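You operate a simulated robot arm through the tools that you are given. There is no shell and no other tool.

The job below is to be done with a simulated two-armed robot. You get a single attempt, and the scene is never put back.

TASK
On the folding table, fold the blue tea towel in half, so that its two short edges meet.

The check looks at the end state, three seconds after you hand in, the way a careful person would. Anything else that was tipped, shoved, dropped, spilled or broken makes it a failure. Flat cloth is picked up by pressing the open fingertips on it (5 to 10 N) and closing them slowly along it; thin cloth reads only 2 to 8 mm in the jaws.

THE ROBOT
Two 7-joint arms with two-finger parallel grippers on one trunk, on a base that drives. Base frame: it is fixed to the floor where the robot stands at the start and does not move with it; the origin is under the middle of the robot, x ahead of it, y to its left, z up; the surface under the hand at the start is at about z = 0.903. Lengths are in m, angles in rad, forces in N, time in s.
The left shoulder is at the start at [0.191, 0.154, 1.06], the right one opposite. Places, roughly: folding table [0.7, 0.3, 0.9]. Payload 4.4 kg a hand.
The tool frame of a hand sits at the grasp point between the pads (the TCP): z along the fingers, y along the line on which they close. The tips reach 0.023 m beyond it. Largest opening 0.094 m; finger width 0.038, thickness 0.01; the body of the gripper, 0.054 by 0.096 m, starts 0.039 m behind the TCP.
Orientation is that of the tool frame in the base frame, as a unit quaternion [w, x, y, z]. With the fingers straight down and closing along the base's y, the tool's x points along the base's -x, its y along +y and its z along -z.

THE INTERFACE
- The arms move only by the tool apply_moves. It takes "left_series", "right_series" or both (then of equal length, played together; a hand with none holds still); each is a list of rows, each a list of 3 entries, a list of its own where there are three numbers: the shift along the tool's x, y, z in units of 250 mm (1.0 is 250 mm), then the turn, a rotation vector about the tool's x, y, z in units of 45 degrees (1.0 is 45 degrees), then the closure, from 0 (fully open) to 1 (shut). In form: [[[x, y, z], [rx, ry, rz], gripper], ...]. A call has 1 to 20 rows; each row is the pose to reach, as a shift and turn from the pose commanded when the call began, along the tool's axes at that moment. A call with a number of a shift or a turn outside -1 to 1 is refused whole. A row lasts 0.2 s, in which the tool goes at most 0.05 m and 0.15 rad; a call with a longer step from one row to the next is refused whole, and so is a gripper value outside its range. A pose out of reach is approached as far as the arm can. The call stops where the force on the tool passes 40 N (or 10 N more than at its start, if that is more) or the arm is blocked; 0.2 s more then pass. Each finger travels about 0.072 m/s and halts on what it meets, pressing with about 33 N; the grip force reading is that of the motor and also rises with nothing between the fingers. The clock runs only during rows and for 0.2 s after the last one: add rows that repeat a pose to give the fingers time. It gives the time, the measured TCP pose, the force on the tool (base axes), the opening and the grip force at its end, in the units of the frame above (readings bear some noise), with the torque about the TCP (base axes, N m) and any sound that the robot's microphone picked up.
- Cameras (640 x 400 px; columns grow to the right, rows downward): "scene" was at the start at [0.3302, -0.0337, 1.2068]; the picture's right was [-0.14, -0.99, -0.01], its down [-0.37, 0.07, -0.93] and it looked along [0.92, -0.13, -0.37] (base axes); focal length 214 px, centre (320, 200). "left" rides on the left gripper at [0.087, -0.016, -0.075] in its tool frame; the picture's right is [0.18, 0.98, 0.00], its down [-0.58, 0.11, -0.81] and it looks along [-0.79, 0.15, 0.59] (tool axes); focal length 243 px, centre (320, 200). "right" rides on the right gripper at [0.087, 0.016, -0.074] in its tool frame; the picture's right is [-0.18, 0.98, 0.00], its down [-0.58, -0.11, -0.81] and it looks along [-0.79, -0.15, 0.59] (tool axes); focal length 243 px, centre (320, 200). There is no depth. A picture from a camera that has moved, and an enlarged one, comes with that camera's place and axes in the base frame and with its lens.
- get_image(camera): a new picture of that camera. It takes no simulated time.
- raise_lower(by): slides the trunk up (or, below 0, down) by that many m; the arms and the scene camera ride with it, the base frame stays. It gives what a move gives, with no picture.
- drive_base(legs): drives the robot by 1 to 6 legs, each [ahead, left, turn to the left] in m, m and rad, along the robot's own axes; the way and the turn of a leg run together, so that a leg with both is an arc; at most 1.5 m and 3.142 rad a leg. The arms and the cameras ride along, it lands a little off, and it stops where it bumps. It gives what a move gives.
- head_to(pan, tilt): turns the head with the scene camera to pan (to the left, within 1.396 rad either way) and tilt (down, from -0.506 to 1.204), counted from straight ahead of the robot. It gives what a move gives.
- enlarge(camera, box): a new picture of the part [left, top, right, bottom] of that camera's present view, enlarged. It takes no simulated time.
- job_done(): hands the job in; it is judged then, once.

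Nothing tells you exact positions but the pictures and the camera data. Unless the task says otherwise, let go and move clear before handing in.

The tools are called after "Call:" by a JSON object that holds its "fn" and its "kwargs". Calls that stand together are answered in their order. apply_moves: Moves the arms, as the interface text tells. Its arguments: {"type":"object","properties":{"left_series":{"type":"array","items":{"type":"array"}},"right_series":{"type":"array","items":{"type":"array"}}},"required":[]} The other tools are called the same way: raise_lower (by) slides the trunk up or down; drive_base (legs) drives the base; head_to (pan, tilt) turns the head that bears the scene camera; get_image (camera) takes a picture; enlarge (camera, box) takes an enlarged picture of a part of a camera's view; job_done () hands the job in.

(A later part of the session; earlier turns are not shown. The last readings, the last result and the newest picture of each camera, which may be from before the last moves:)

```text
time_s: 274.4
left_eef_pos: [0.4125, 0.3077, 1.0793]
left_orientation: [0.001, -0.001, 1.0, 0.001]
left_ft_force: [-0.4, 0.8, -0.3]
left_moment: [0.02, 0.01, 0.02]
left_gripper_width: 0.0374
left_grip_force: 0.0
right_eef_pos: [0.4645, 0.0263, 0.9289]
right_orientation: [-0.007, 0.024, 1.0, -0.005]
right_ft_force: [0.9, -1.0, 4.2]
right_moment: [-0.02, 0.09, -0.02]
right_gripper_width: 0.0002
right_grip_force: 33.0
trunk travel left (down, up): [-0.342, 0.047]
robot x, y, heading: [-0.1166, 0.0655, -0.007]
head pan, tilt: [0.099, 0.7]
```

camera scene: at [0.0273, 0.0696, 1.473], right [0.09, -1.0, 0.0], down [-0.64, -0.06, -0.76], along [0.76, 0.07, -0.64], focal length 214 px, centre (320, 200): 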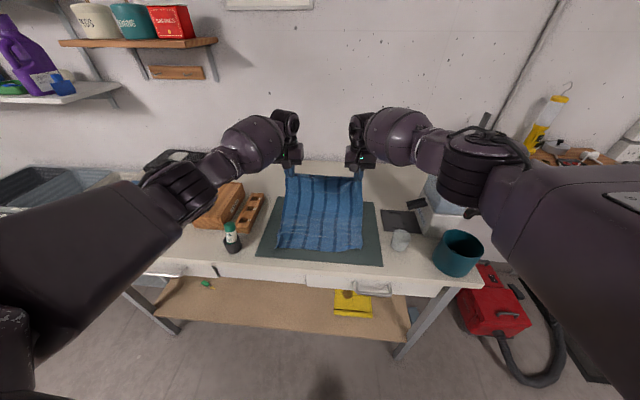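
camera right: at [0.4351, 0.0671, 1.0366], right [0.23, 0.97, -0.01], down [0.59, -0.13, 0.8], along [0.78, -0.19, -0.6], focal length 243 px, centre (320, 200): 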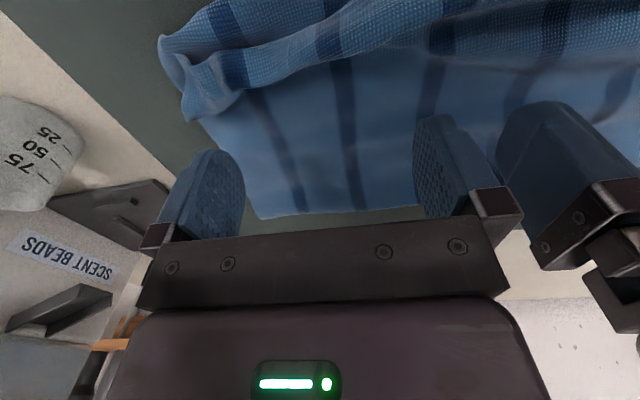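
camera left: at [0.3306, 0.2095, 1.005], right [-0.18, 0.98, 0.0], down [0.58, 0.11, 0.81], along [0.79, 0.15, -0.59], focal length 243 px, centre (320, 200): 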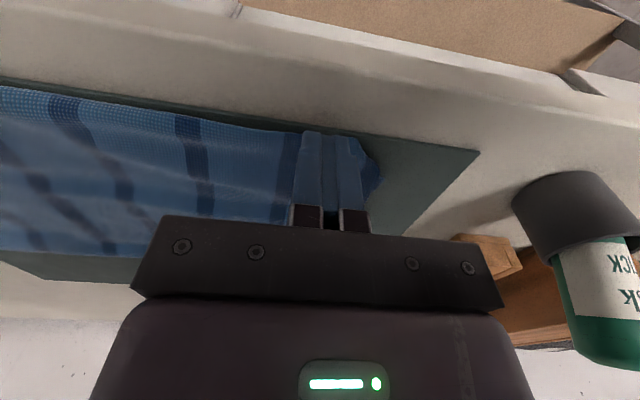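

At 4 N of contact, I'll drag forward 4.5 cm.

Call:
{"fn": "apply_moves", "kwargs": {"right_series": [[[-0.03, 0, 0], [0, 0, 0], 1.0], [[-0.06, 0, 0], [0, 0, 0], 1.0], [[-0.09, 0, 0], [0, 0, 0], 1.0], [[-0.12, 0, 0], [0, 0, 0], 1.0], [[-0.15, 0, 0], [0, 0, 0], 1.0], [[-0.18, 0, 0], [0, 0, 0], 1.0], [[-0.18, 0, 0], [0, 0, 0], 1.0]]}}

Call:
{"fn": "enlarge", "kwargs": {"camera": "scene", "box": [260, 190, 400, 280]}}

```text
time_s: 276.0
left_eef_pos: [0.4131, 0.3061, 1.08]
left_orientation: [0.001, 0.0, 1.0, 0.001]
left_ft_force: [0.5, 0.3, 0.0]
left_moment: [0.0, 0.01, -0.02]
left_gripper_width: 0.0377
left_grip_force: 0.1
right_eef_pos: [0.5109, 0.023, 0.9281]
right_orientation: [-0.007, 0.024, 1.0, -0.005]
right_ft_force: [-3.8, 0.5, 8.6]
right_moment: [0.02, 0.02, 0.04]
right_gripper_width: 0.0
right_grip_force: 32.9
trunk travel left (down, up): [-0.342, 0.047]
robot x, y, heading: [-0.1207, 0.0651, -0.008]
head pan, tilt: [0.099, 0.7]
```

```text
4.44 times, centred on (330, 235) of scene
camera zoom: at [0.026, 0.0697, 1.4732], right [0.09, -1.0, 0.0], down [-0.64, -0.06, -0.77], along [0.76, 0.07, -0.64], focal length 953 px, centre (276, 44)
```

zoom: 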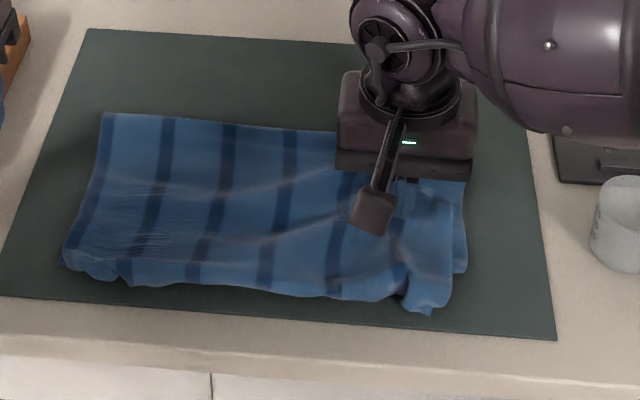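

That worked: the edge moved forward evenly, with only the right corner lagging. I'll press nearer that corner and draw it forward and to the right.

Call:
{"fn": "apply_moves", "kwargs": {"right_series": [[[0, 0, -0.06], [0, 0, 0], 1.0], [[0.05, -0.02, -0.12], [0, 0, 0], 1.0], [[0.12, -0.06, -0.14], [0, 0, 0], 1.0], [[0.19, -0.1, -0.1], [0, 0, 0], 1.0], [[0.23, -0.115, -0.03], [0, 0, 0], 1.0], [[0.23, -0.115, -0.01], [0, 0, 0], 1.0], [[0.23, -0.115, 0.0], [0, 0, 0], 1.0], [[0.23, -0.115, 0.0], [0, 0, 0], 1.0]]}}

Call:
{"fn": "get_image", "kwargs": {"camera": "right"}}

```text
time_s: 277.8
left_eef_pos: [0.4126, 0.3054, 1.0783]
left_orientation: [0.001, 0.0, 1.0, -0.001]
left_ft_force: [-0.8, 0.5, -0.2]
left_moment: [-0.01, -0.02, 0.02]
left_gripper_width: 0.0376
left_grip_force: 0.1
right_eef_pos: [0.452, -0.0034, 0.9279]
right_orientation: [-0.006, 0.023, 1.0, -0.004]
right_ft_force: [-0.8, -0.9, 12.3]
right_moment: [-0.08, -0.09, 0.03]
right_gripper_width: 0.0
right_grip_force: 32.4
trunk travel left (down, up): [-0.342, 0.047]
robot x, y, heading: [-0.1177, 0.0606, -0.001]
head pan, tilt: [0.099, 0.7]
```

```text
taken
camera right: at [0.3678, 0.0186, 1.0038], right [0.23, 0.97, -0.01], down [0.59, -0.13, 0.8], along [0.78, -0.19, -0.6], focal length 243 px, centre (320, 200)
```

right: 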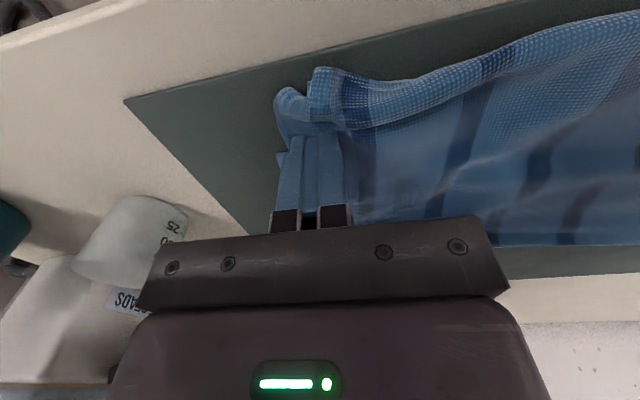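

Call:
{"fn": "apply_moves", "kwargs": {"right_series": [[[-0.02, -0.015, -0.004], [0, 0, 0], 1.0], [[-0.04, -0.03, -0.004], [0, 0, 0], 1.0], [[-0.06, -0.045, -0.004], [0, 0, 0], 1.0], [[-0.08, -0.06, -0.004], [0, 0, 0], 1.0], [[-0.1, -0.075, -0.004], [0, 0, 0], 1.0], [[-0.1, -0.075, -0.05], [0, 0, 0], 1.0], [[-0.08, -0.1, -0.2], [0, 0, 0], 1.0], [[-0.04, -0.18, -0.36], [0, 0, 0], 1.0], [[0.0, -0.28, -0.5], [0, 0, 0], 0.8], [[0.0, -0.4, -0.6], [0, 0, 0], 0.6]]}}

Call:
{"fn": "enlarge", "kwargs": {"camera": "scene", "box": [260, 190, 400, 280]}}

Call:
{"fn": "enlarge", "kwargs": {"camera": "right", "box": [300, 0, 640, 180]}}

Call:
{"fn": "enlarge", "kwargs": {"camera": "left", "box": [60, 0, 380, 180]}}

```text
time_s: 280.0
left_eef_pos: [0.4137, 0.3068, 1.0787]
left_orientation: [0.001, 0.0, 1.0, 0.001]
left_ft_force: [-0.6, 0.2, 0.0]
left_moment: [-0.02, 0.01, 0.02]
left_gripper_width: 0.0377
left_grip_force: 0.2
right_eef_pos: [0.4469, -0.1019, 1.0798]
right_orientation: [-0.008, 0.024, 1.0, -0.005]
right_ft_force: [-1.2, -0.5, -0.7]
right_moment: [0.0, 0.01, 0.0]
right_gripper_width: 0.0377
right_grip_force: 0.1
trunk travel left (down, up): [-0.342, 0.047]
robot x, y, heading: [-0.1184, 0.0629, -0.002]
head pan, tilt: [0.099, 0.7]
```

```text
4.44 times, centred on (330, 235) of scene
camera zoom: at [0.0267, 0.0687, 1.4731], right [0.09, -1.0, 0.0], down [-0.64, -0.06, -0.77], along [0.76, 0.07, -0.64], focal length 953 px, centre (276, 44)
```

zoom: 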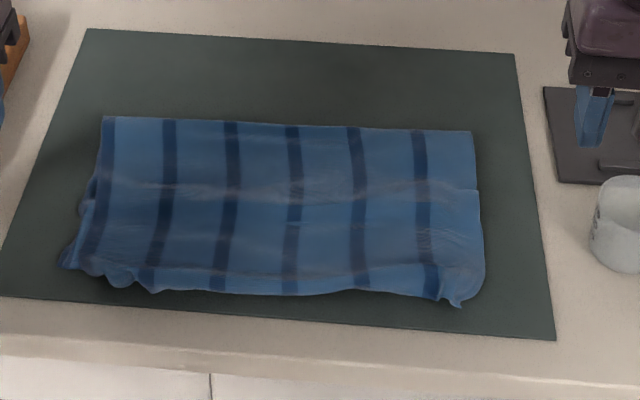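

```text
1.88 times, centred on (470, 90) of right
camera zoom: at [0.3626, -0.0817, 1.1547], right [0.23, 0.97, -0.01], down [0.59, -0.13, 0.8], along [0.78, -0.19, -0.6], focal length 457 px, centre (38, 407)
```

zoom: 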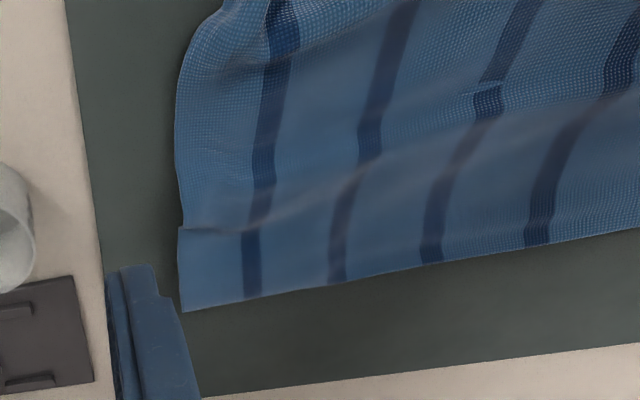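

```text
2.00 times, centred on (220, 90) of left
camera zoom: at [0.3267, 0.2913, 1.1545], right [-0.18, 0.98, 0.0], down [0.58, 0.11, 0.81], along [0.79, 0.15, -0.59], focal length 485 px, centre (520, 420)
```

zoom: 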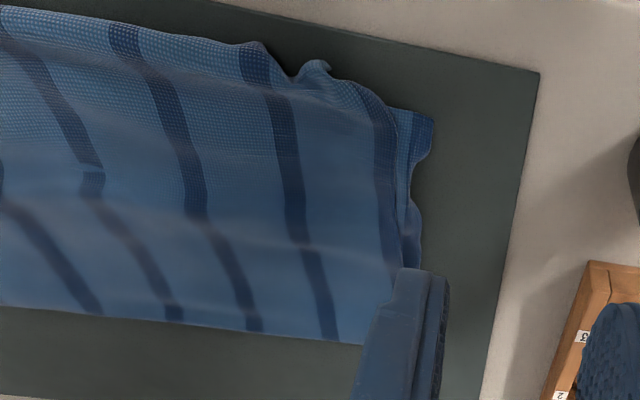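

The towel is now a tidy rectangle with both near corners meeting within about 1–2 cm. One low wave remains across the middle of the top layer. I'll press lightly just beyond it with both hands and draw it toward the fold to flatten it.

Call:
{"fn": "apply_moves", "kwargs": {"left_series": [[[-0.1, -0.06, 0.02], [0, 0, 0], 0.4], [[-0.2, -0.13, 0.08], [0, 0, 0], 0.2], [[-0.3, -0.21, 0.16], [0, 0, 0], 0.0], [[-0.4, -0.3, 0.26], [0, 0, 0], 0.0], [[-0.5, -0.4, 0.37], [0, 0, 0], 0.0], [[-0.56, -0.47, 0.48], [0, 0, 0], 0.0], [[-0.576, -0.488, 0.55], [0, 0, 0], 0.0], [[-0.576, -0.488, 0.55], [0, 0, 0], 0.0]], "right_series": [[[-0.07, 0.07, 0.02], [0, 0, 0], 0.4], [[-0.14, 0.15, 0.08], [0, 0, 0], 0.2], [[-0.21, 0.24, 0.16], [0, 0, 0], 0.0], [[-0.28, 0.34, 0.26], [0, 0, 0], 0.0], [[-0.35, 0.45, 0.37], [0, 0, 0], 0.0], [[-0.4, 0.53, 0.48], [0, 0, 0], 0.0], [[-0.418, 0.569, 0.55], [0, 0, 0], 0.0], [[-0.418, 0.569, 0.55], [0, 0, 0], 0.0]]}}

Call:
{"fn": "apply_moves", "kwargs": {"left_series": [[[0, 0, 0.03], [0, 0, 0], 0.0], [[0, 0, 0.045], [0, 0, 0], 0.0], [[0, 0, 0.045], [0, 0, 0], 0.0]], "right_series": [[[0, 0, 0.03], [0, 0, 0], 0.0], [[0, 0, 0.045], [0, 0, 0], 0.0], [[0, 0, 0.045], [0, 0, 0], 0.0]]}}

```text
time_s: 281.8
left_eef_pos: [0.5578, 0.1852, 0.9402]
left_orientation: [0.001, 0.0, 1.0, 0.0]
left_ft_force: [-0.4, 0.6, 0.7]
left_moment: [0.0, 0.01, -0.03]
left_gripper_width: 0.0941
left_grip_force: 0.0
right_eef_pos: [0.5574, 0.0324, 0.9414]
right_orientation: [-0.007, 0.024, 1.0, -0.005]
right_ft_force: [-0.5, -0.8, -0.4]
right_moment: [0.0, 0.02, 0.03]
right_gripper_width: 0.0941
right_grip_force: 0.1
trunk travel left (down, up): [-0.342, 0.047]
robot x, y, heading: [-0.1168, 0.0641, -0.009]
head pan, tilt: [0.099, 0.7]
```

```text
time_s: 282.6
left_eef_pos: [0.5591, 0.1878, 0.9302]
left_orientation: [0.001, 0.0, 1.0, 0.0]
left_ft_force: [0.3, 0.6, 0.3]
left_moment: [0.01, 0.0, 0.0]
left_gripper_width: 0.094
left_grip_force: 0.0
right_eef_pos: [0.5567, 0.0338, 0.9283]
right_orientation: [-0.008, 0.023, 1.0, -0.005]
right_ft_force: [-0.5, 1.5, 1.9]
right_moment: [0.08, -0.02, 0.05]
right_gripper_width: 0.0939
right_grip_force: 0.1
trunk travel left (down, up): [-0.342, 0.047]
robot x, y, heading: [-0.1136, 0.0601, -0.007]
head pan, tilt: [0.099, 0.7]
```

Call:
{"fn": "apply_moves", "kwargs": {"left_series": [[[0, 0, 0.008], [0, 0, 0], 0.0], [[-0.015, 0, 0.008], [0, 0, 0], 0.0], [[-0.03, 0, 0.008], [0, 0, 0], 0.0], [[-0.05, 0, 0.008], [0, 0, 0], 0.0], [[-0.06, 0, 0.008], [0, 0, 0], 0.0]], "right_series": [[[0, 0, 0.004], [0, 0, 0], 0.0], [[-0.015, 0, 0.004], [0, 0, 0], 0.0], [[-0.03, 0, 0.004], [0, 0, 0], 0.0], [[-0.05, 0, 0.004], [0, 0, 0], 0.0], [[-0.06, 0, 0.004], [0, 0, 0], 0.0]]}}

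Call:
{"fn": "apply_moves", "kwargs": {"left_series": [[[0, 0, -0.03], [0, 0, 0], 0.0], [[0, 0, -0.15], [0, 0, 0], 0.0], [[0.1, 0.06, -0.3], [0, 0, 0], 0.1], [[0.2, 0.16, -0.42], [0, 0, 0], 0.3], [[0.32, 0.28, -0.5], [0, 0, 0], 0.5], [[0.42, 0.42, -0.58], [0, 0, 0], 0.5], [[0.5, 0.52, -0.66], [0, 0, 0], 0.5]], "right_series": [[[0, 0, -0.03], [0, 0, 0], 0.0], [[0, 0, -0.15], [0, 0, 0], 0.0], [[0.1, -0.06, -0.3], [0, 0, 0], 0.1], [[0.2, -0.16, -0.42], [0, 0, 0], 0.3], [[0.32, -0.28, -0.5], [0, 0, 0], 0.5], [[0.4, -0.42, -0.58], [0, 0, 0], 0.5], [[0.42, -0.54, -0.66], [0, 0, 0], 0.5]]}}

Call:
{"fn": "enlarge", "kwargs": {"camera": "scene", "box": [260, 190, 400, 280]}}

Call:
{"fn": "enlarge", "kwargs": {"camera": "left", "box": [0, 0, 380, 200]}}

Call:
{"fn": "enlarge", "kwargs": {"camera": "right", "box": [260, 0, 640, 200]}}

```text
time_s: 283.8
left_eef_pos: [0.5719, 0.1873, 0.9289]
left_orientation: [0.001, 0.0, 1.0, 0.0]
left_ft_force: [-3.5, 0.2, 3.5]
left_moment: [0.0, 0.07, -0.06]
left_gripper_width: 0.0938
left_grip_force: 0.0
right_eef_pos: [0.5704, 0.035, 0.9284]
right_orientation: [-0.006, 0.023, 1.0, -0.005]
right_ft_force: [-5.3, 0.9, 12.7]
right_moment: [0.58, -0.03, 0.23]
right_gripper_width: 0.0938
right_grip_force: 0.0
trunk travel left (down, up): [-0.342, 0.047]
robot x, y, heading: [-0.1167, 0.0665, 0.004]
head pan, tilt: [0.099, 0.7]
```

```text
time_s: 285.4
left_eef_pos: [0.4475, 0.3199, 1.0938]
left_orientation: [0.001, 0.001, 1.0, 0.0]
left_ft_force: [0.0, 0.6, -0.1]
left_moment: [0.02, -0.04, -0.02]
left_gripper_width: 0.0469
left_grip_force: 0.1
right_eef_pos: [0.4614, -0.0923, 1.0918]
right_orientation: [-0.007, 0.023, 1.0, -0.005]
right_ft_force: [-0.1, -0.7, -0.1]
right_moment: [-0.01, -0.02, -0.03]
right_gripper_width: 0.047
right_grip_force: 0.1
trunk travel left (down, up): [-0.342, 0.047]
robot x, y, heading: [-0.1139, 0.0651, -0.002]
head pan, tilt: [0.099, 0.7]
```

```text
4.44 times, centred on (330, 235) of scene
camera zoom: at [0.0256, 0.0694, 1.4733], right [0.09, -1.0, 0.0], down [-0.64, -0.06, -0.77], along [0.76, 0.07, -0.64], focal length 953 px, centre (276, 44)
```

zoom: 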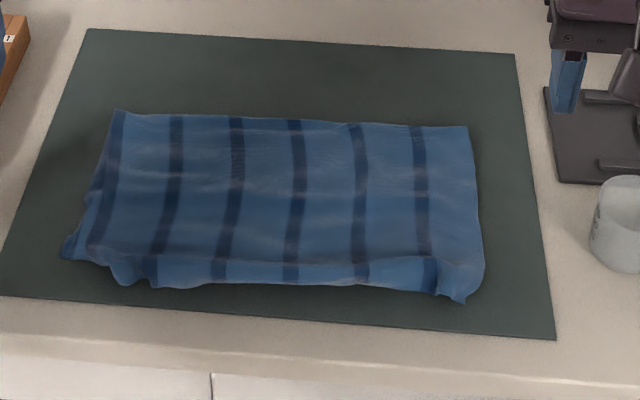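

```text
1.68 times, centred on (190, 100) of left
camera zoom: at [0.362, 0.3046, 1.1694], right [-0.18, 0.98, 0.0], down [0.58, 0.11, 0.81], along [0.79, 0.15, -0.59], focal length 409 px, centre (539, 368)
```

zoom: 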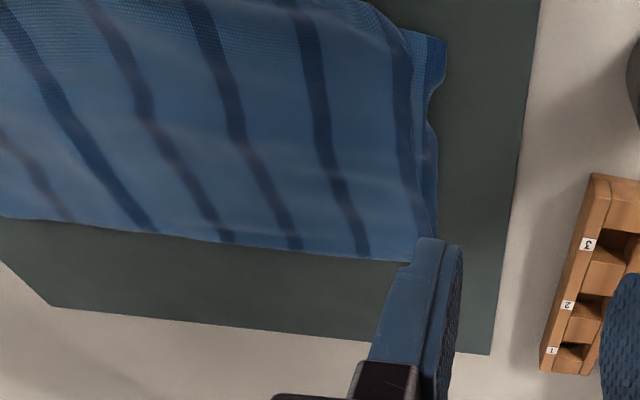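

```text
1.68 times, centred on (450, 100) of right
camera zoom: at [0.3774, -0.0709, 1.1665], right [0.23, 0.97, -0.01], down [0.59, -0.13, 0.8], along [0.78, -0.19, -0.6], focal length 409 px, centre (101, 368)
```

zoom: 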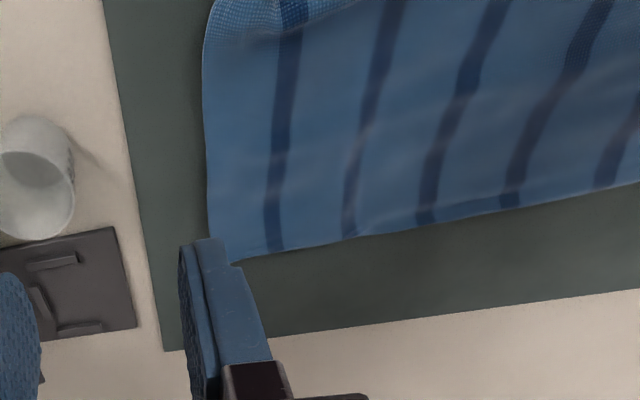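

Flat and square now, with the top edge overhanging the bottom edge by about 2 cm along the middle. I'll do one more gentle pass: press on the top layer nearer the edge and draw it forward slightly so the edges meet better.

Call:
{"fn": "apply_moves", "kwargs": {"left_series": [[[-0.06, -0.08, 0.06], [0, 0, 0], 0.3], [[-0.12, -0.17, 0.14], [0, 0, 0], 0.1], [[-0.17, -0.27, 0.24], [0, 0, 0], 0.0], [[-0.2, -0.37, 0.34], [0, 0, 0], 0.0], [[-0.22, -0.46, 0.46], [0, 0, 0], 0.0], [[-0.23, -0.53, 0.58], [0, 0, 0], 0.0], [[-0.23, -0.54, 0.64], [0, 0, 0], 0.0], [[-0.23, -0.54, 0.64], [0, 0, 0], 0.0]], "right_series": [[[-0.04, 0.08, 0.06], [0, 0, 0], 0.3], [[-0.08, 0.17, 0.14], [0, 0, 0], 0.1], [[-0.11, 0.27, 0.24], [0, 0, 0], 0.0], [[-0.13, 0.36, 0.34], [0, 0, 0], 0.0], [[-0.14, 0.44, 0.46], [0, 0, 0], 0.0], [[-0.15, 0.47, 0.58], [0, 0, 0], 0.0], [[-0.15, 0.47, 0.63], [0, 0, 0], 0.0], [[-0.15, 0.47, 0.63], [0, 0, 0], 0.0]]}}

```text
time_s: 287.2
left_eef_pos: [0.5064, 0.1806, 0.9317]
left_orientation: [0.001, 0.001, 1.0, 0.0]
left_ft_force: [-0.3, 0.1, 0.8]
left_moment: [-0.02, 0.02, -0.01]
left_gripper_width: 0.0941
left_grip_force: 0.1
right_eef_pos: [0.5033, 0.0192, 0.9335]
right_orientation: [-0.008, 0.023, 1.0, -0.006]
right_ft_force: [-0.1, -1.7, 0.5]
right_moment: [0.0, -0.01, -0.03]
right_gripper_width: 0.0939
right_grip_force: 0.0
trunk travel left (down, up): [-0.342, 0.047]
robot x, y, heading: [-0.1173, 0.0624, -0.006]
head pan, tilt: [0.099, 0.7]
```

Call:
{"fn": "apply_moves", "kwargs": {"left_series": [[[0, 0, 0.006], [0, 0, 0], 0.0], [[0, 0, 0.01], [0, 0, 0], 0.0], [[0, 0, 0.01], [0, 0, 0], 0.0]], "right_series": [[[0, 0, 0.01], [0, 0, 0], 0.0], [[0, 0, 0.017], [0, 0, 0], 0.0], [[0, 0, 0.017], [0, 0, 0], 0.0]]}}

```text
time_s: 288.0
left_eef_pos: [0.5059, 0.1823, 0.9304]
left_orientation: [0.001, 0.0, 1.0, 0.001]
left_ft_force: [0.2, -0.4, 0.2]
left_moment: [-0.02, 0.03, 0.01]
left_gripper_width: 0.0938
left_grip_force: 0.1
right_eef_pos: [0.5046, 0.0196, 0.9318]
right_orientation: [-0.007, 0.023, 1.0, -0.005]
right_ft_force: [0.9, -0.5, 0.4]
right_moment: [0.0, -0.02, 0.0]
right_gripper_width: 0.0939
right_grip_force: 0.1
trunk travel left (down, up): [-0.342, 0.047]
robot x, y, heading: [-0.1164, 0.0634, -0.009]
head pan, tilt: [0.099, 0.7]
```

Call:
{"fn": "apply_moves", "kwargs": {"left_series": [[[0, 0, 0.006], [0, 0, 0], 0.0], [[0, 0, 0.008], [0, 0, 0], 0.0]], "right_series": [[[0, 0, 0.008], [0, 0, 0], 0.0], [[0, 0, 0.012], [0, 0, 0], 0.0]]}}

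```text
time_s: 288.6
left_eef_pos: [0.5055, 0.1815, 0.9286]
left_orientation: [0.0, 0.0, 1.0, 0.0]
left_ft_force: [-0.1, 0.7, 0.3]
left_moment: [0.03, 0.02, 0.0]
left_gripper_width: 0.0941
left_grip_force: 0.1
right_eef_pos: [0.5036, 0.0199, 0.9281]
right_orientation: [-0.006, 0.023, 1.0, -0.004]
right_ft_force: [1.1, -0.8, 6.7]
right_moment: [0.29, -0.09, -0.05]
right_gripper_width: 0.0939
right_grip_force: 0.0
trunk travel left (down, up): [-0.342, 0.047]
robot x, y, heading: [-0.1171, 0.0652, -0.003]
head pan, tilt: [0.099, 0.7]
```

Call:
{"fn": "apply_moves", "kwargs": {"left_series": [[[0, 0, 0.006], [0, 0, 0], 0.0], [[-0.02, 0, 0.008], [0, 0, 0], 0.0], [[-0.04, 0, 0.008], [0, 0, 0], 0.0], [[-0.06, 0, 0.008], [0, 0, 0], 0.0], [[-0.075, 0, 0.008], [0, 0, 0], 0.0], [[-0.075, 0, -0.04], [0, 0, 0], 0.0], [[-0.075, 0, -0.16], [0, 0, 0], 0.0]], "right_series": [[[0, 0, -0.001], [0, 0, 0], 0.0], [[-0.02, 0, -0.001], [0, 0, 0], 0.0], [[-0.04, 0, -0.001], [0, 0, 0], 0.0], [[-0.06, 0, -0.001], [0, 0, 0], 0.0], [[-0.075, 0, -0.001], [0, 0, 0], 0.0], [[-0.075, 0, -0.04], [0, 0, 0], 0.0], [[-0.075, 0, -0.16], [0, 0, 0], 0.0]]}}

Call:
{"fn": "apply_moves", "kwargs": {"left_series": [[[0.08, 0.08, -0.1], [0, 0, 0], 0.2], [[0.16, 0.18, -0.2], [0, 0, 0], 0.4], [[0.22, 0.3, -0.3], [0, 0, 0], 0.5], [[0.26, 0.42, -0.4], [0, 0, 0], 0.5], [[0.3, 0.54, -0.48], [0, 0, 0], 0.5]], "right_series": [[[0.08, -0.08, -0.1], [0, 0, 0], 0.2], [[0.14, -0.18, -0.2], [0, 0, 0], 0.4], [[0.18, -0.3, -0.3], [0, 0, 0], 0.5], [[0.2, -0.42, -0.4], [0, 0, 0], 0.5], [[0.2, -0.5, -0.48], [0, 0, 0], 0.5]]}}

Call:
{"fn": "enlarge", "kwargs": {"camera": "scene", "box": [260, 190, 400, 280]}}

Call:
{"fn": "get_image", "kwargs": {"camera": "scene"}}

```text
time_s: 290.2
left_eef_pos: [0.5249, 0.1809, 0.9679]
left_orientation: [0.001, 0.0, 1.0, 0.0]
left_ft_force: [0.8, -0.1, -0.4]
left_moment: [-0.01, 0.01, 0.0]
left_gripper_width: 0.0943
left_grip_force: 0.1
right_eef_pos: [0.524, 0.0179, 0.9676]
right_orientation: [-0.007, 0.022, 1.0, -0.005]
right_ft_force: [0.0, -0.5, -0.1]
right_moment: [0.03, 0.02, -0.01]
right_gripper_width: 0.094
right_grip_force: 0.0
trunk travel left (down, up): [-0.342, 0.047]
robot x, y, heading: [-0.119, 0.0645, -0.007]
head pan, tilt: [0.099, 0.7]
```

```text
time_s: 291.4
left_eef_pos: [0.4495, 0.3165, 1.0874]
left_orientation: [0.0, 0.001, 1.0, 0.001]
left_ft_force: [-0.4, 0.2, 0.4]
left_moment: [-0.01, -0.04, -0.01]
left_gripper_width: 0.0473
left_grip_force: 0.1
right_eef_pos: [0.4713, -0.1031, 1.0887]
right_orientation: [-0.006, 0.024, 1.0, -0.005]
right_ft_force: [-1.1, -0.5, -0.8]
right_moment: [-0.02, -0.01, 0.01]
right_gripper_width: 0.0469
right_grip_force: 0.0
trunk travel left (down, up): [-0.342, 0.047]
robot x, y, heading: [-0.1185, 0.0619, -0.004]
head pan, tilt: [0.099, 0.7]
```

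```text
4.44 times, centred on (330, 235) of scene
camera zoom: at [0.0259, 0.0702, 1.4732], right [0.09, -1.0, 0.0], down [-0.64, -0.06, -0.77], along [0.76, 0.07, -0.64], focal length 953 px, centre (276, 44)
```

zoom: 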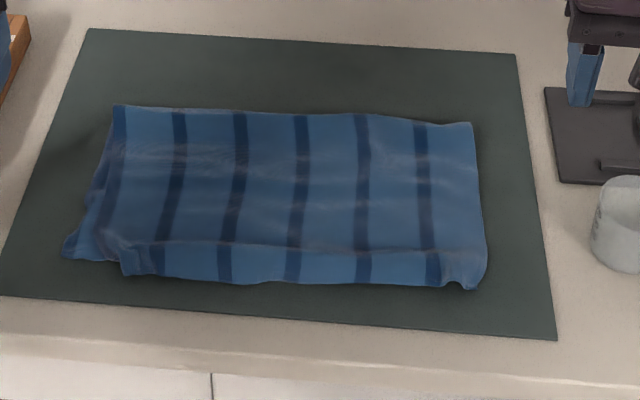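

```text
taken
camera scene: at [0.0259, 0.0702, 1.4732], right [0.09, -1.0, 0.0], down [-0.64, -0.06, -0.77], along [0.76, 0.07, -0.64], focal length 214 px, centre (320, 200)
```

scene: 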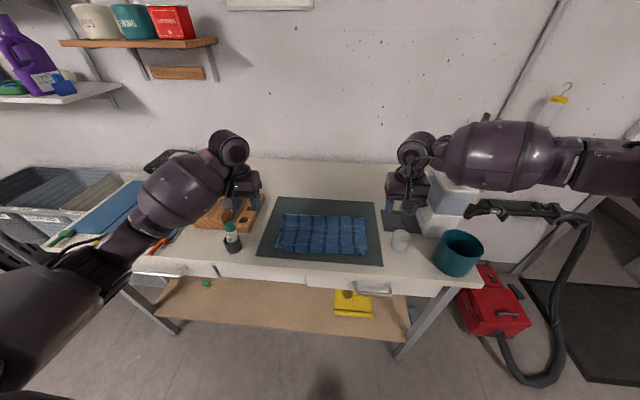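

Call:
{"fn": "enlarge", "kwargs": {"camera": "left", "box": [80, 0, 320, 130]}}

Call:
{"fn": "enlarge", "kwargs": {"camera": "right", "box": [330, 0, 570, 130]}}

Call:
{"fn": "enlarge", "kwargs": {"camera": "scene", "box": [268, 225, 328, 265]}}

Call:
{"fn": "enlarge", "kwargs": {"camera": "scene", "box": [325, 225, 385, 265]}}

```text
2.67 times, centred on (200, 65) of left
camera zoom: at [0.3632, 0.3032, 1.163], right [-0.18, 0.98, 0.0], down [0.58, 0.11, 0.81], along [0.79, 0.15, -0.59], focal length 647 px, centre (640, 560)
```

zoom: 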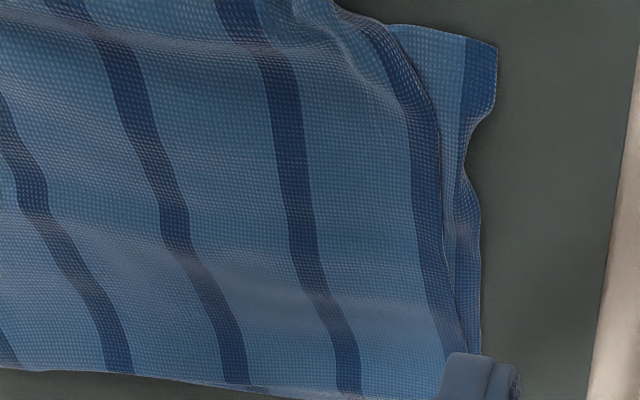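

```text
2.67 times, centred on (450, 65) of right
camera zoom: at [0.3871, -0.0818, 1.1642], right [0.23, 0.97, -0.01], down [0.59, -0.13, 0.8], along [0.78, -0.19, -0.6], focal length 647 px, centre (-27, 560)
```

zoom: 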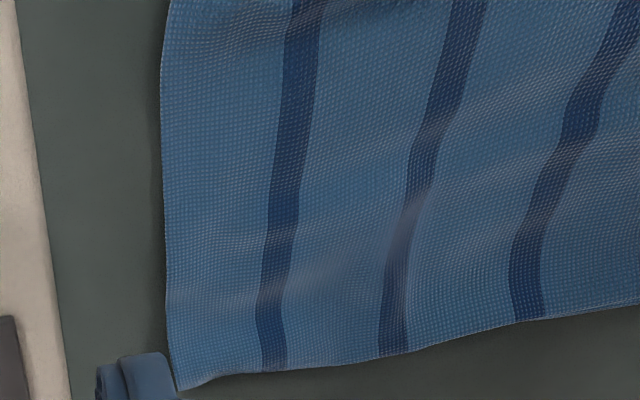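

```text
10.00 times, centred on (298, 245) of scene
camera zoom: at [0.0259, 0.0702, 1.4732], right [0.09, -1.0, 0.0], down [-0.64, -0.06, -0.77], along [0.76, 0.07, -0.64], focal length 2145 px, centre (540, -250)
```

zoom: 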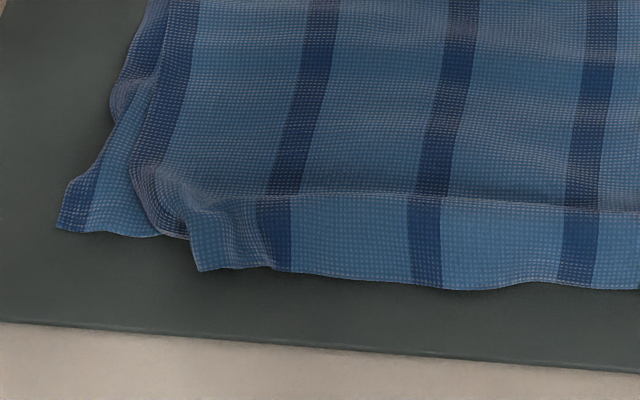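

```text
10.00 times, centred on (355, 245) of scene
camera zoom: at [0.0259, 0.0702, 1.4732], right [0.09, -1.0, 0.0], down [-0.64, -0.06, -0.77], along [0.76, 0.07, -0.64], focal length 2145 px, centre (-30, -250)
```

zoom: 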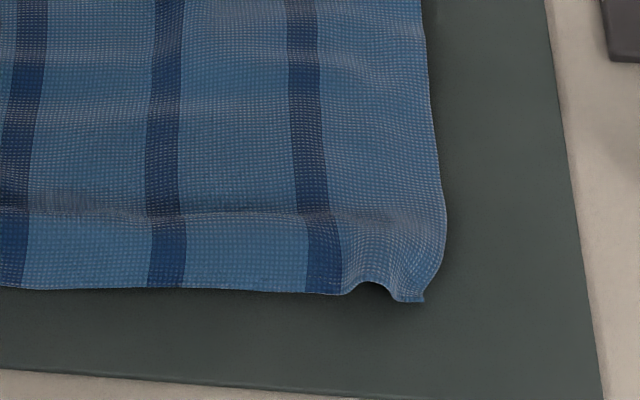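

The right corner is fine, but the left corner of the top layer is still puckered inward by about 5 cm. I'll anchor the right side with the right hand and smooth the left corner outward with the left.

Call:
{"fn": "apply_moves", "kwargs": {"left_series": [[[0.01, -0.09, 0.08], [0, 0, 0], 0.8], [[0.02, -0.18, 0.17], [0, 0, 0], 1.0], [[0.03, -0.27, 0.27], [0, 0, 0], 1.0], [[0.04, -0.35, 0.38], [0, 0, 0], 1.0], [[0.05, -0.41, 0.5], [0, 0, 0], 1.0], [[0.054, -0.418, 0.6], [0, 0, 0], 1.0], [[0.054, -0.418, 0.6], [0, 0, 0], 1.0]], "right_series": [[[0.01, 0.09, 0.08], [0, 0, 0], 0.8], [[0.02, 0.18, 0.17], [0, 0, 0], 1.0], [[0.03, 0.27, 0.27], [0, 0, 0], 1.0], [[0.04, 0.35, 0.38], [0, 0, 0], 1.0], [[0.055, 0.4, 0.5], [0, 0, 0], 1.0], [[0.064, 0.41, 0.6], [0, 0, 0], 1.0], [[0.064, 0.41, 0.6], [0, 0, 0], 1.0]]}}

Call:
{"fn": "apply_moves", "kwargs": {"left_series": [[[0, 0, 0.016], [0, 0, 0], 1.0], [[0, 0, 0.026], [0, 0, 0], 1.0], [[0, 0, 0.026], [0, 0, 0], 1.0]], "right_series": [[[0, 0, 0.02], [0, 0, 0], 1.0], [[0, 0, 0.036], [0, 0, 0], 1.0], [[0, 0, 0.036], [0, 0, 0], 1.0]]}}

Call:
{"fn": "get_image", "kwargs": {"camera": "left"}}

```text
time_s: 293.0
left_eef_pos: [0.4382, 0.2139, 0.9357]
left_orientation: [0.001, 0.001, 1.0, 0.001]
left_ft_force: [0.1, 1.0, 1.3]
left_moment: [-0.02, 0.0, -0.02]
left_gripper_width: 0.0004
left_grip_force: 33.1
right_eef_pos: [0.4564, -0.0001, 0.9371]
right_orientation: [-0.007, 0.024, 1.0, -0.004]
right_ft_force: [-0.1, 0.0, 0.5]
right_moment: [-0.03, 0.0, 0.0]
right_gripper_width: 0.0
right_grip_force: 33.2
trunk travel left (down, up): [-0.342, 0.047]
robot x, y, heading: [-0.1194, 0.0645, -0.006]
head pan, tilt: [0.099, 0.7]
```

```text
time_s: 293.8
left_eef_pos: [0.4373, 0.2131, 0.9298]
left_orientation: [0.0, 0.0, 1.0, 0.0]
left_ft_force: [0.3, -0.5, 0.6]
left_moment: [-0.01, -0.03, -0.01]
left_gripper_width: 0.0
left_grip_force: 32.9
right_eef_pos: [0.4563, -0.0005, 0.9275]
right_orientation: [-0.007, 0.023, 1.0, -0.004]
right_ft_force: [-0.8, -1.6, 6.4]
right_moment: [-0.03, 0.01, -0.02]
right_gripper_width: 0.0
right_grip_force: 33.1
trunk travel left (down, up): [-0.342, 0.047]
robot x, y, heading: [-0.1155, 0.062, -0.006]
head pan, tilt: [0.099, 0.7]
```

```text
taken
camera left: at [0.3512, 0.1984, 1.0057], right [-0.18, 0.98, 0.0], down [0.58, 0.11, 0.81], along [0.79, 0.15, -0.59], focal length 243 px, centre (320, 200)
```

left: 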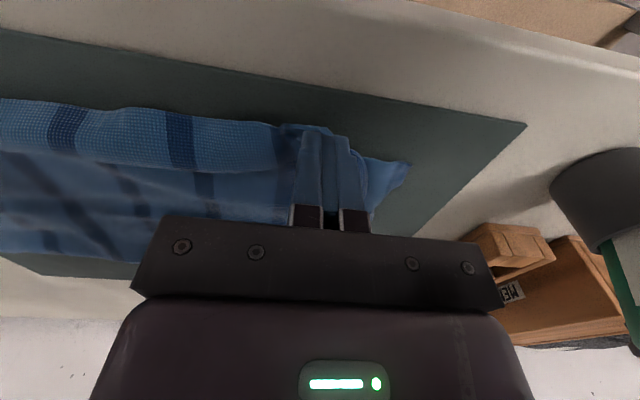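

Call:
{"fn": "apply_moves", "kwargs": {"left_series": [[[0, 0, 0.008], [0, 0, 0], 1.0], [[-0.004, 0.02, 0.01], [0, 0, 0], 1.0], [[-0.008, 0.045, 0.01], [0, 0, 0], 1.0], [[-0.014, 0.07, 0.01], [0, 0, 0], 1.0], [[-0.02, 0.095, 0.01], [0, 0, 0], 1.0], [[-0.026, 0.12, 0.01], [0, 0, 0], 1.0], [[-0.03, 0.145, 0.01], [0, 0, 0], 1.0], [[-0.03, 0.145, 0.01], [0, 0, 0], 1.0]]}}

Call:
{"fn": "get_image", "kwargs": {"camera": "left"}}

```text
time_s: 295.6
left_eef_pos: [0.4441, 0.247, 0.9287]
left_orientation: [0.001, 0.0, 1.0, 0.001]
left_ft_force: [0.5, -0.9, 1.0]
left_moment: [-0.02, 0.01, 0.01]
left_gripper_width: 0.0
left_grip_force: 32.7
right_eef_pos: [0.4559, -0.0013, 0.9292]
right_orientation: [-0.007, 0.024, 1.0, -0.005]
right_ft_force: [1.3, -3.6, 8.7]
right_moment: [-0.08, -0.11, -0.01]
right_gripper_width: 0.0
right_grip_force: 32.9
trunk travel left (down, up): [-0.342, 0.047]
robot x, y, heading: [-0.1155, 0.0623, -0.007]
head pan, tilt: [0.099, 0.7]
```

```text
taken
camera left: at [0.357, 0.234, 1.0048], right [-0.18, 0.98, 0.0], down [0.58, 0.11, 0.81], along [0.79, 0.15, -0.59], focal length 243 px, centre (320, 200)
```

left: 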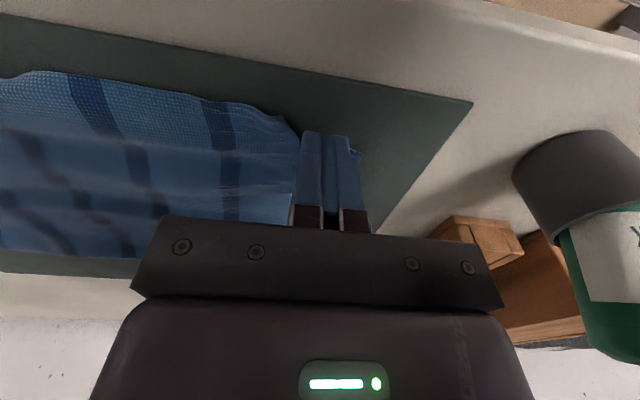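

Call:
{"fn": "apply_moves", "kwargs": {"left_series": [[[0, 0, -0.06], [0, 0, 0], 1.0], [[0, 0, -0.2], [0, 0, 0], 1.0], [[0, 0.04, -0.34], [0, 0, 0], 0.9], [[0, 0.1, -0.48], [0, 0, 0], 0.8], [[0, 0.2, -0.6], [0, 0, 0], 0.6]], "right_series": [[[0, 0, -0.06], [0, 0, 0], 1.0], [[0, 0, -0.2], [0, 0, 0], 1.0], [[0, -0.08, -0.34], [0, 0, 0], 0.9], [[0, -0.2, -0.46], [0, 0, 0], 0.8], [[0, -0.34, -0.56], [0, 0, 0], 0.6]]}}

Call:
{"fn": "enlarge", "kwargs": {"camera": "scene", "box": [268, 195, 388, 270]}}

Call:
{"fn": "enlarge", "kwargs": {"camera": "scene", "box": [268, 225, 328, 265]}}

```text
time_s: 296.8
left_eef_pos: [0.4445, 0.2994, 1.0836]
left_orientation: [0.001, 0.001, 1.0, 0.001]
left_ft_force: [0.5, -0.1, -0.1]
left_moment: [-0.04, 0.0, 0.0]
left_gripper_width: 0.0375
left_grip_force: 0.1
right_eef_pos: [0.4526, -0.0859, 1.0691]
right_orientation: [-0.008, 0.023, 1.0, -0.005]
right_ft_force: [0.1, 0.2, -0.5]
right_moment: [-0.04, -0.05, -0.02]
right_gripper_width: 0.0376
right_grip_force: 0.1
trunk travel left (down, up): [-0.342, 0.047]
robot x, y, heading: [-0.1172, 0.0655, -0.008]
head pan, tilt: [0.099, 0.7]
```

```text
5.33 times, centred on (328, 232) of scene
camera zoom: at [0.0259, 0.0692, 1.4732], right [0.09, -1.0, 0.0], down [-0.64, -0.06, -0.77], along [0.76, 0.07, -0.64], focal length 1144 px, centre (277, 27)
```

zoom: 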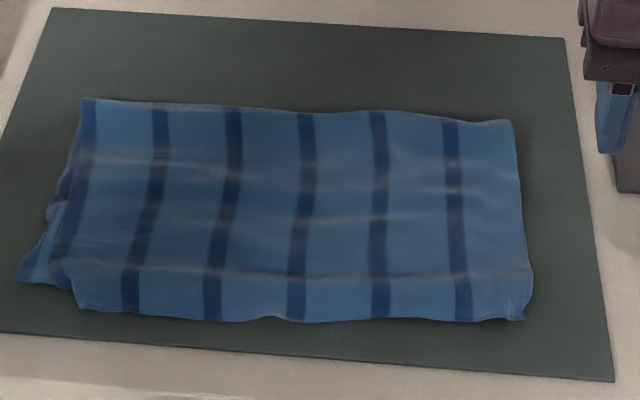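

```text
10.00 times, centred on (298, 245) of scene
camera zoom: at [0.0259, 0.0692, 1.4732], right [0.09, -1.0, 0.0], down [-0.64, -0.06, -0.77], along [0.76, 0.07, -0.64], focal length 2145 px, centre (540, -250)
```

zoom: 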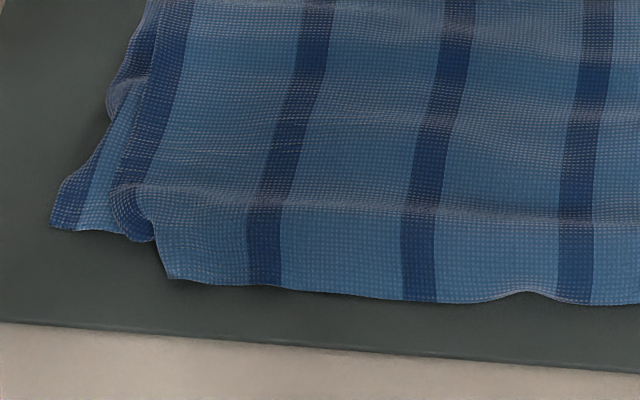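

Better, but the top layer still sits about 2 cm too far right overall. I'll press on it with both hands and shift it gently to the left.

Call:
{"fn": "apply_moves", "kwargs": {"left_series": [[[-0.02, -0.09, 0.08], [0, 0, 0], 0.7], [[-0.04, -0.19, 0.17], [0, 0, 0], 0.85], [[-0.06, -0.29, 0.27], [0, 0, 0], 1.0], [[-0.08, -0.38, 0.38], [0, 0, 0], 1.0], [[-0.09, -0.45, 0.5], [0, 0, 0], 1.0], [[-0.09, -0.46, 0.6], [0, 0, 0], 1.0], [[-0.09, -0.46, 0.61], [0, 0, 0], 1.0]], "right_series": [[[-0.02, 0.1, 0.08], [0, 0, 0], 0.7], [[-0.03, 0.21, 0.17], [0, 0, 0], 0.85], [[-0.04, 0.32, 0.26], [0, 0, 0], 1.0], [[-0.05, 0.42, 0.35], [0, 0, 0], 1.0], [[-0.05, 0.5, 0.45], [0, 0, 0], 1.0], [[-0.05, 0.5, 0.54], [0, 0, 0], 1.0], [[-0.05, 0.5, 0.55], [0, 0, 0], 1.0]]}}

Call:
{"fn": "apply_moves", "kwargs": {"left_series": [[[0, 0, 0.01], [0, 0, 0], 1.0], [[0, 0, 0.014], [0, 0, 0], 1.0], [[0, 0, 0.014], [0, 0, 0], 1.0]], "right_series": [[[0, 0, 0.01], [0, 0, 0], 1.0], [[0, 0, 0.014], [0, 0, 0], 1.0], [[0, 0, 0.014], [0, 0, 0], 1.0]]}}

```text
time_s: 298.4
left_eef_pos: [0.4644, 0.1841, 0.929]
left_orientation: [0.001, 0.001, 1.0, 0.0]
left_ft_force: [0.8, -0.5, 2.9]
left_moment: [-0.02, 0.01, 0.01]
left_gripper_width: 0.0
left_grip_force: 33.0
right_eef_pos: [0.4712, 0.0377, 0.9315]
right_orientation: [-0.008, 0.023, 1.0, -0.006]
right_ft_force: [0.0, 0.7, -0.2]
right_moment: [-0.03, -0.03, 0.01]
right_gripper_width: 0.0001
right_grip_force: 33.4
trunk travel left (down, up): [-0.342, 0.047]
robot x, y, heading: [-0.1168, 0.0672, -0.007]
head pan, tilt: [0.099, 0.7]
```

```text
time_s: 299.2
left_eef_pos: [0.464, 0.1837, 0.929]
left_orientation: [0.003, -0.001, 1.0, -0.001]
left_ft_force: [-4.2, 3.3, 37.3]
left_moment: [0.1, 0.44, 0.0]
left_gripper_width: 0.0002
left_grip_force: 33.1
right_eef_pos: [0.4693, 0.0378, 0.9291]
right_orientation: [-0.006, 0.024, 1.0, -0.005]
right_ft_force: [0.7, -0.1, 0.4]
right_moment: [-0.01, -0.01, -0.01]
right_gripper_width: 0.0
right_grip_force: 33.0
trunk travel left (down, up): [-0.342, 0.047]
robot x, y, heading: [-0.1137, 0.0639, -0.003]
head pan, tilt: [0.099, 0.7]
```

Call:
{"fn": "apply_moves", "kwargs": {"left_series": [[[0, 0, -0.008], [0, 0, 0], 1.0], [[0, 0, -0.012], [0, 0, 0], 1.0]], "right_series": [[[0, 0, 0.004], [0, 0, 0], 1.0], [[0, 0, 0.006], [0, 0, 0], 1.0]]}}

```text
time_s: 299.8
left_eef_pos: [0.4645, 0.183, 0.9272]
left_orientation: [0.002, 0.0, 1.0, 0.0]
left_ft_force: [-1.4, 3.4, 32.1]
left_moment: [0.07, 0.29, -0.03]
left_gripper_width: 0.0001
left_grip_force: 32.9
right_eef_pos: [0.4696, 0.0387, 0.9271]
right_orientation: [-0.006, 0.023, 1.0, -0.006]
right_ft_force: [0.7, -2.3, 5.1]
right_moment: [-0.07, 0.06, 0.01]
right_gripper_width: 0.0
right_grip_force: 32.5
trunk travel left (down, up): [-0.342, 0.047]
robot x, y, heading: [-0.1196, 0.061, -0.004]
head pan, tilt: [0.099, 0.7]
```

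Call:
{"fn": "apply_moves", "kwargs": {"left_series": [[[0, 0, -0.008], [0, 0, 0], 1.0], [[0, 0, -0.012], [0, 0, 0], 1.0]]}}

```text
time_s: 300.4
left_eef_pos: [0.4636, 0.1833, 0.928]
left_orientation: [0.0, 0.0, 1.0, 0.001]
left_ft_force: [3.9, 1.3, 8.4]
left_moment: [0.07, -0.02, -0.01]
left_gripper_width: 0.0001
left_grip_force: 33.3
right_eef_pos: [0.4699, 0.0377, 0.9271]
right_orientation: [-0.006, 0.023, 1.0, -0.004]
right_ft_force: [-3.3, -4.9, 16.2]
right_moment: [-0.12, 0.1, 0.01]
right_gripper_width: 0.0
right_grip_force: 32.8
trunk travel left (down, up): [-0.342, 0.047]
robot x, y, heading: [-0.1158, 0.0603, -0.009]
head pan, tilt: [0.099, 0.7]
```

Forces are reasonable. I'll ease the right slightly and slide both to the left, the left hand a bit more.

Call:
{"fn": "apply_moves", "kwargs": {"left_series": [[[0, 0.025, 0], [0, 0, 0], 1.0], [[0, 0.05, 0], [0, 0, 0], 1.0], [[0, 0.075, 0], [0, 0, 0], 1.0], [[0, 0.1, 0], [0, 0, 0], 1.0], [[0, 0.12, 0], [0, 0, 0], 1.0], [[0, 0.12, -0.05], [0, 0, 0], 1.0], [[0, 0.14, -0.2], [0, 0, 0], 1.0], [[0, 0.22, -0.36], [0, 0, 0], 0.8], [[0, 0.34, -0.5], [0, 0, 0], 0.6], [[0, 0.46, -0.6], [0, 0, 0], 0.6]], "right_series": [[[0, 0.02, -0.005], [0, 0, 0], 1.0], [[0, 0.04, -0.005], [0, 0, 0], 1.0], [[0, 0.06, -0.005], [0, 0, 0], 1.0], [[0, 0.08, -0.005], [0, 0, 0], 1.0], [[0, 0.09, -0.005], [0, 0, 0], 1.0], [[0, 0.09, -0.05], [0, 0, 0], 1.0], [[0, 0.06, -0.2], [0, 0, 0], 1.0], [[0, -0.05, -0.34], [0, 0, 0], 0.8], [[0, -0.2, -0.46], [0, 0, 0], 0.6], [[0, -0.36, -0.54], [0, 0, 0], 0.6]]}}

Call:
{"fn": "enlarge", "kwargs": {"camera": "scene", "box": [268, 195, 388, 270]}}

Call:
{"fn": "enlarge", "kwargs": {"camera": "scene", "box": [268, 225, 328, 265]}}

Call:
{"fn": "enlarge", "kwargs": {"camera": "scene", "box": [325, 225, 385, 265]}}

```text
time_s: 302.6
left_eef_pos: [0.4648, 0.2984, 1.0785]
left_orientation: [0.001, 0.001, 1.0, 0.001]
left_ft_force: [0.5, -0.1, 0.9]
left_moment: [0.01, -0.01, 0.04]
left_gripper_width: 0.0376
left_grip_force: 0.0
right_eef_pos: [0.4652, -0.0532, 1.0621]
right_orientation: [-0.007, 0.023, 1.0, -0.004]
right_ft_force: [-0.1, -0.2, 0.1]
right_moment: [0.01, -0.03, -0.03]
right_gripper_width: 0.0378
right_grip_force: 0.1
trunk travel left (down, up): [-0.342, 0.047]
robot x, y, heading: [-0.1186, 0.0645, -0.008]
head pan, tilt: [0.099, 0.7]
```

```text
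5.33 times, centred on (328, 232) of scene
camera zoom: at [0.0264, 0.0687, 1.4731], right [0.09, -1.0, 0.0], down [-0.64, -0.06, -0.77], along [0.76, 0.07, -0.64], focal length 1144 px, centre (277, 27)
```

zoom: 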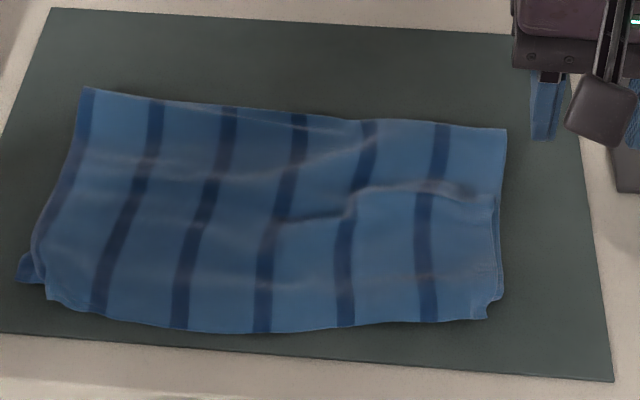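

```text
10.00 times, centred on (298, 245) of scene
camera zoom: at [0.0264, 0.0687, 1.4731], right [0.09, -1.0, 0.0], down [-0.64, -0.06, -0.77], along [0.76, 0.07, -0.64], focal length 2145 px, centre (540, -250)
```

zoom: 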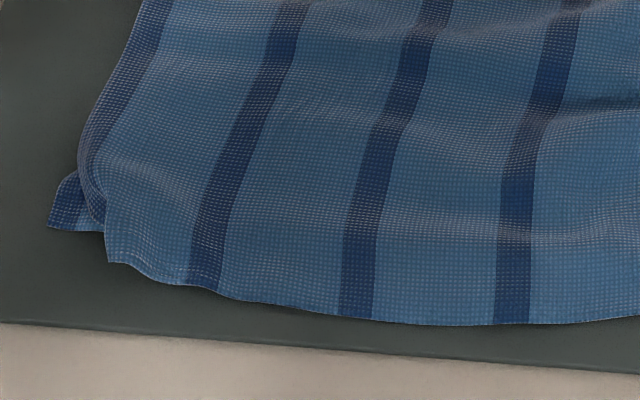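

```text
10.00 times, centred on (355, 245) of scene
camera zoom: at [0.0264, 0.0687, 1.4731], right [0.09, -1.0, 0.0], down [-0.64, -0.06, -0.77], along [0.76, 0.07, -0.64], focal length 2145 px, centre (-30, -250)
```

zoom: 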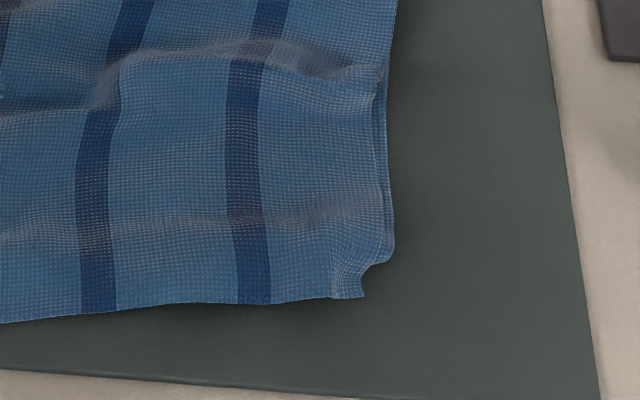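

Both sides line up now: corners within about 2–2.5 cm. A small wave remains on the right. One last light smoothing toward the fold will flatten it and also draw the slightly bulging near edge in.

Call:
{"fn": "apply_moves", "kwargs": {"left_series": [[[-0.08, -0.07, 0.06], [0, 0, 0], 0.3], [[-0.16, -0.15, 0.14], [0, 0, 0], 0.1], [[-0.23, -0.23, 0.24], [0, 0, 0], 0.0], [[-0.29, -0.31, 0.35], [0, 0, 0], 0.0], [[-0.34, -0.38, 0.46], [0, 0, 0], 0.0], [[-0.36, -0.43, 0.56], [0, 0, 0], 0.0], [[-0.36, -0.45, 0.585], [0, 0, 0], 0.0], [[-0.36, -0.45, 0.585], [0, 0, 0], 0.0]], "right_series": [[[-0.08, 0.05, 0.06], [0, 0, 0], 0.3], [[-0.16, 0.1, 0.14], [0, 0, 0], 0.1], [[-0.23, 0.16, 0.22], [0, 0, 0], 0.0], [[-0.29, 0.22, 0.31], [0, 0, 0], 0.0], [[-0.34, 0.28, 0.4], [0, 0, 0], 0.0], [[-0.36, 0.33, 0.49], [0, 0, 0], 0.0], [[-0.36, 0.35, 0.52], [0, 0, 0], 0.0], [[-0.36, 0.35, 0.52], [0, 0, 0], 0.0]]}}

```text
time_s: 304.4
left_eef_pos: [0.556, 0.185, 0.9312]
left_orientation: [0.001, 0.001, 1.0, -0.001]
left_ft_force: [0.4, -0.5, 0.6]
left_moment: [0.0, 0.02, 0.0]
left_gripper_width: 0.0941
left_grip_force: 0.0
right_eef_pos: [0.5632, 0.0312, 0.9293]
right_orientation: [-0.007, 0.023, 1.0, -0.005]
right_ft_force: [-0.2, 0.0, 0.8]
right_moment: [0.04, 0.01, 0.02]
right_gripper_width: 0.0941
right_grip_force: 0.1
trunk travel left (down, up): [-0.342, 0.047]
robot x, y, heading: [-0.1177, 0.0643, -0.003]
head pan, tilt: [0.099, 0.7]
```

Call:
{"fn": "apply_moves", "kwargs": {"left_series": [[[0, 0, 0.008], [0, 0, 0], 0.0], [[0, 0, 0.012], [0, 0, 0], 0.0]], "right_series": [[[0, 0, 0.003], [0, 0, 0], 0.0], [[0, 0, 0.005], [0, 0, 0], 0.0]]}}

```text
time_s: 305.0
left_eef_pos: [0.5559, 0.1856, 0.9287]
left_orientation: [0.001, 0.0, 1.0, 0.001]
left_ft_force: [-0.3, -0.8, 0.6]
left_moment: [0.0, -0.02, -0.01]
left_gripper_width: 0.0939
left_grip_force: 0.1
right_eef_pos: [0.5605, 0.0326, 0.9288]
right_orientation: [-0.007, 0.024, 1.0, -0.005]
right_ft_force: [0.9, 0.8, 0.1]
right_moment: [-0.03, -0.03, -0.02]
right_gripper_width: 0.0937
right_grip_force: 0.0
trunk travel left (down, up): [-0.342, 0.047]
robot x, y, heading: [-0.1169, 0.0634, -0.007]
head pan, tilt: [0.099, 0.7]
```

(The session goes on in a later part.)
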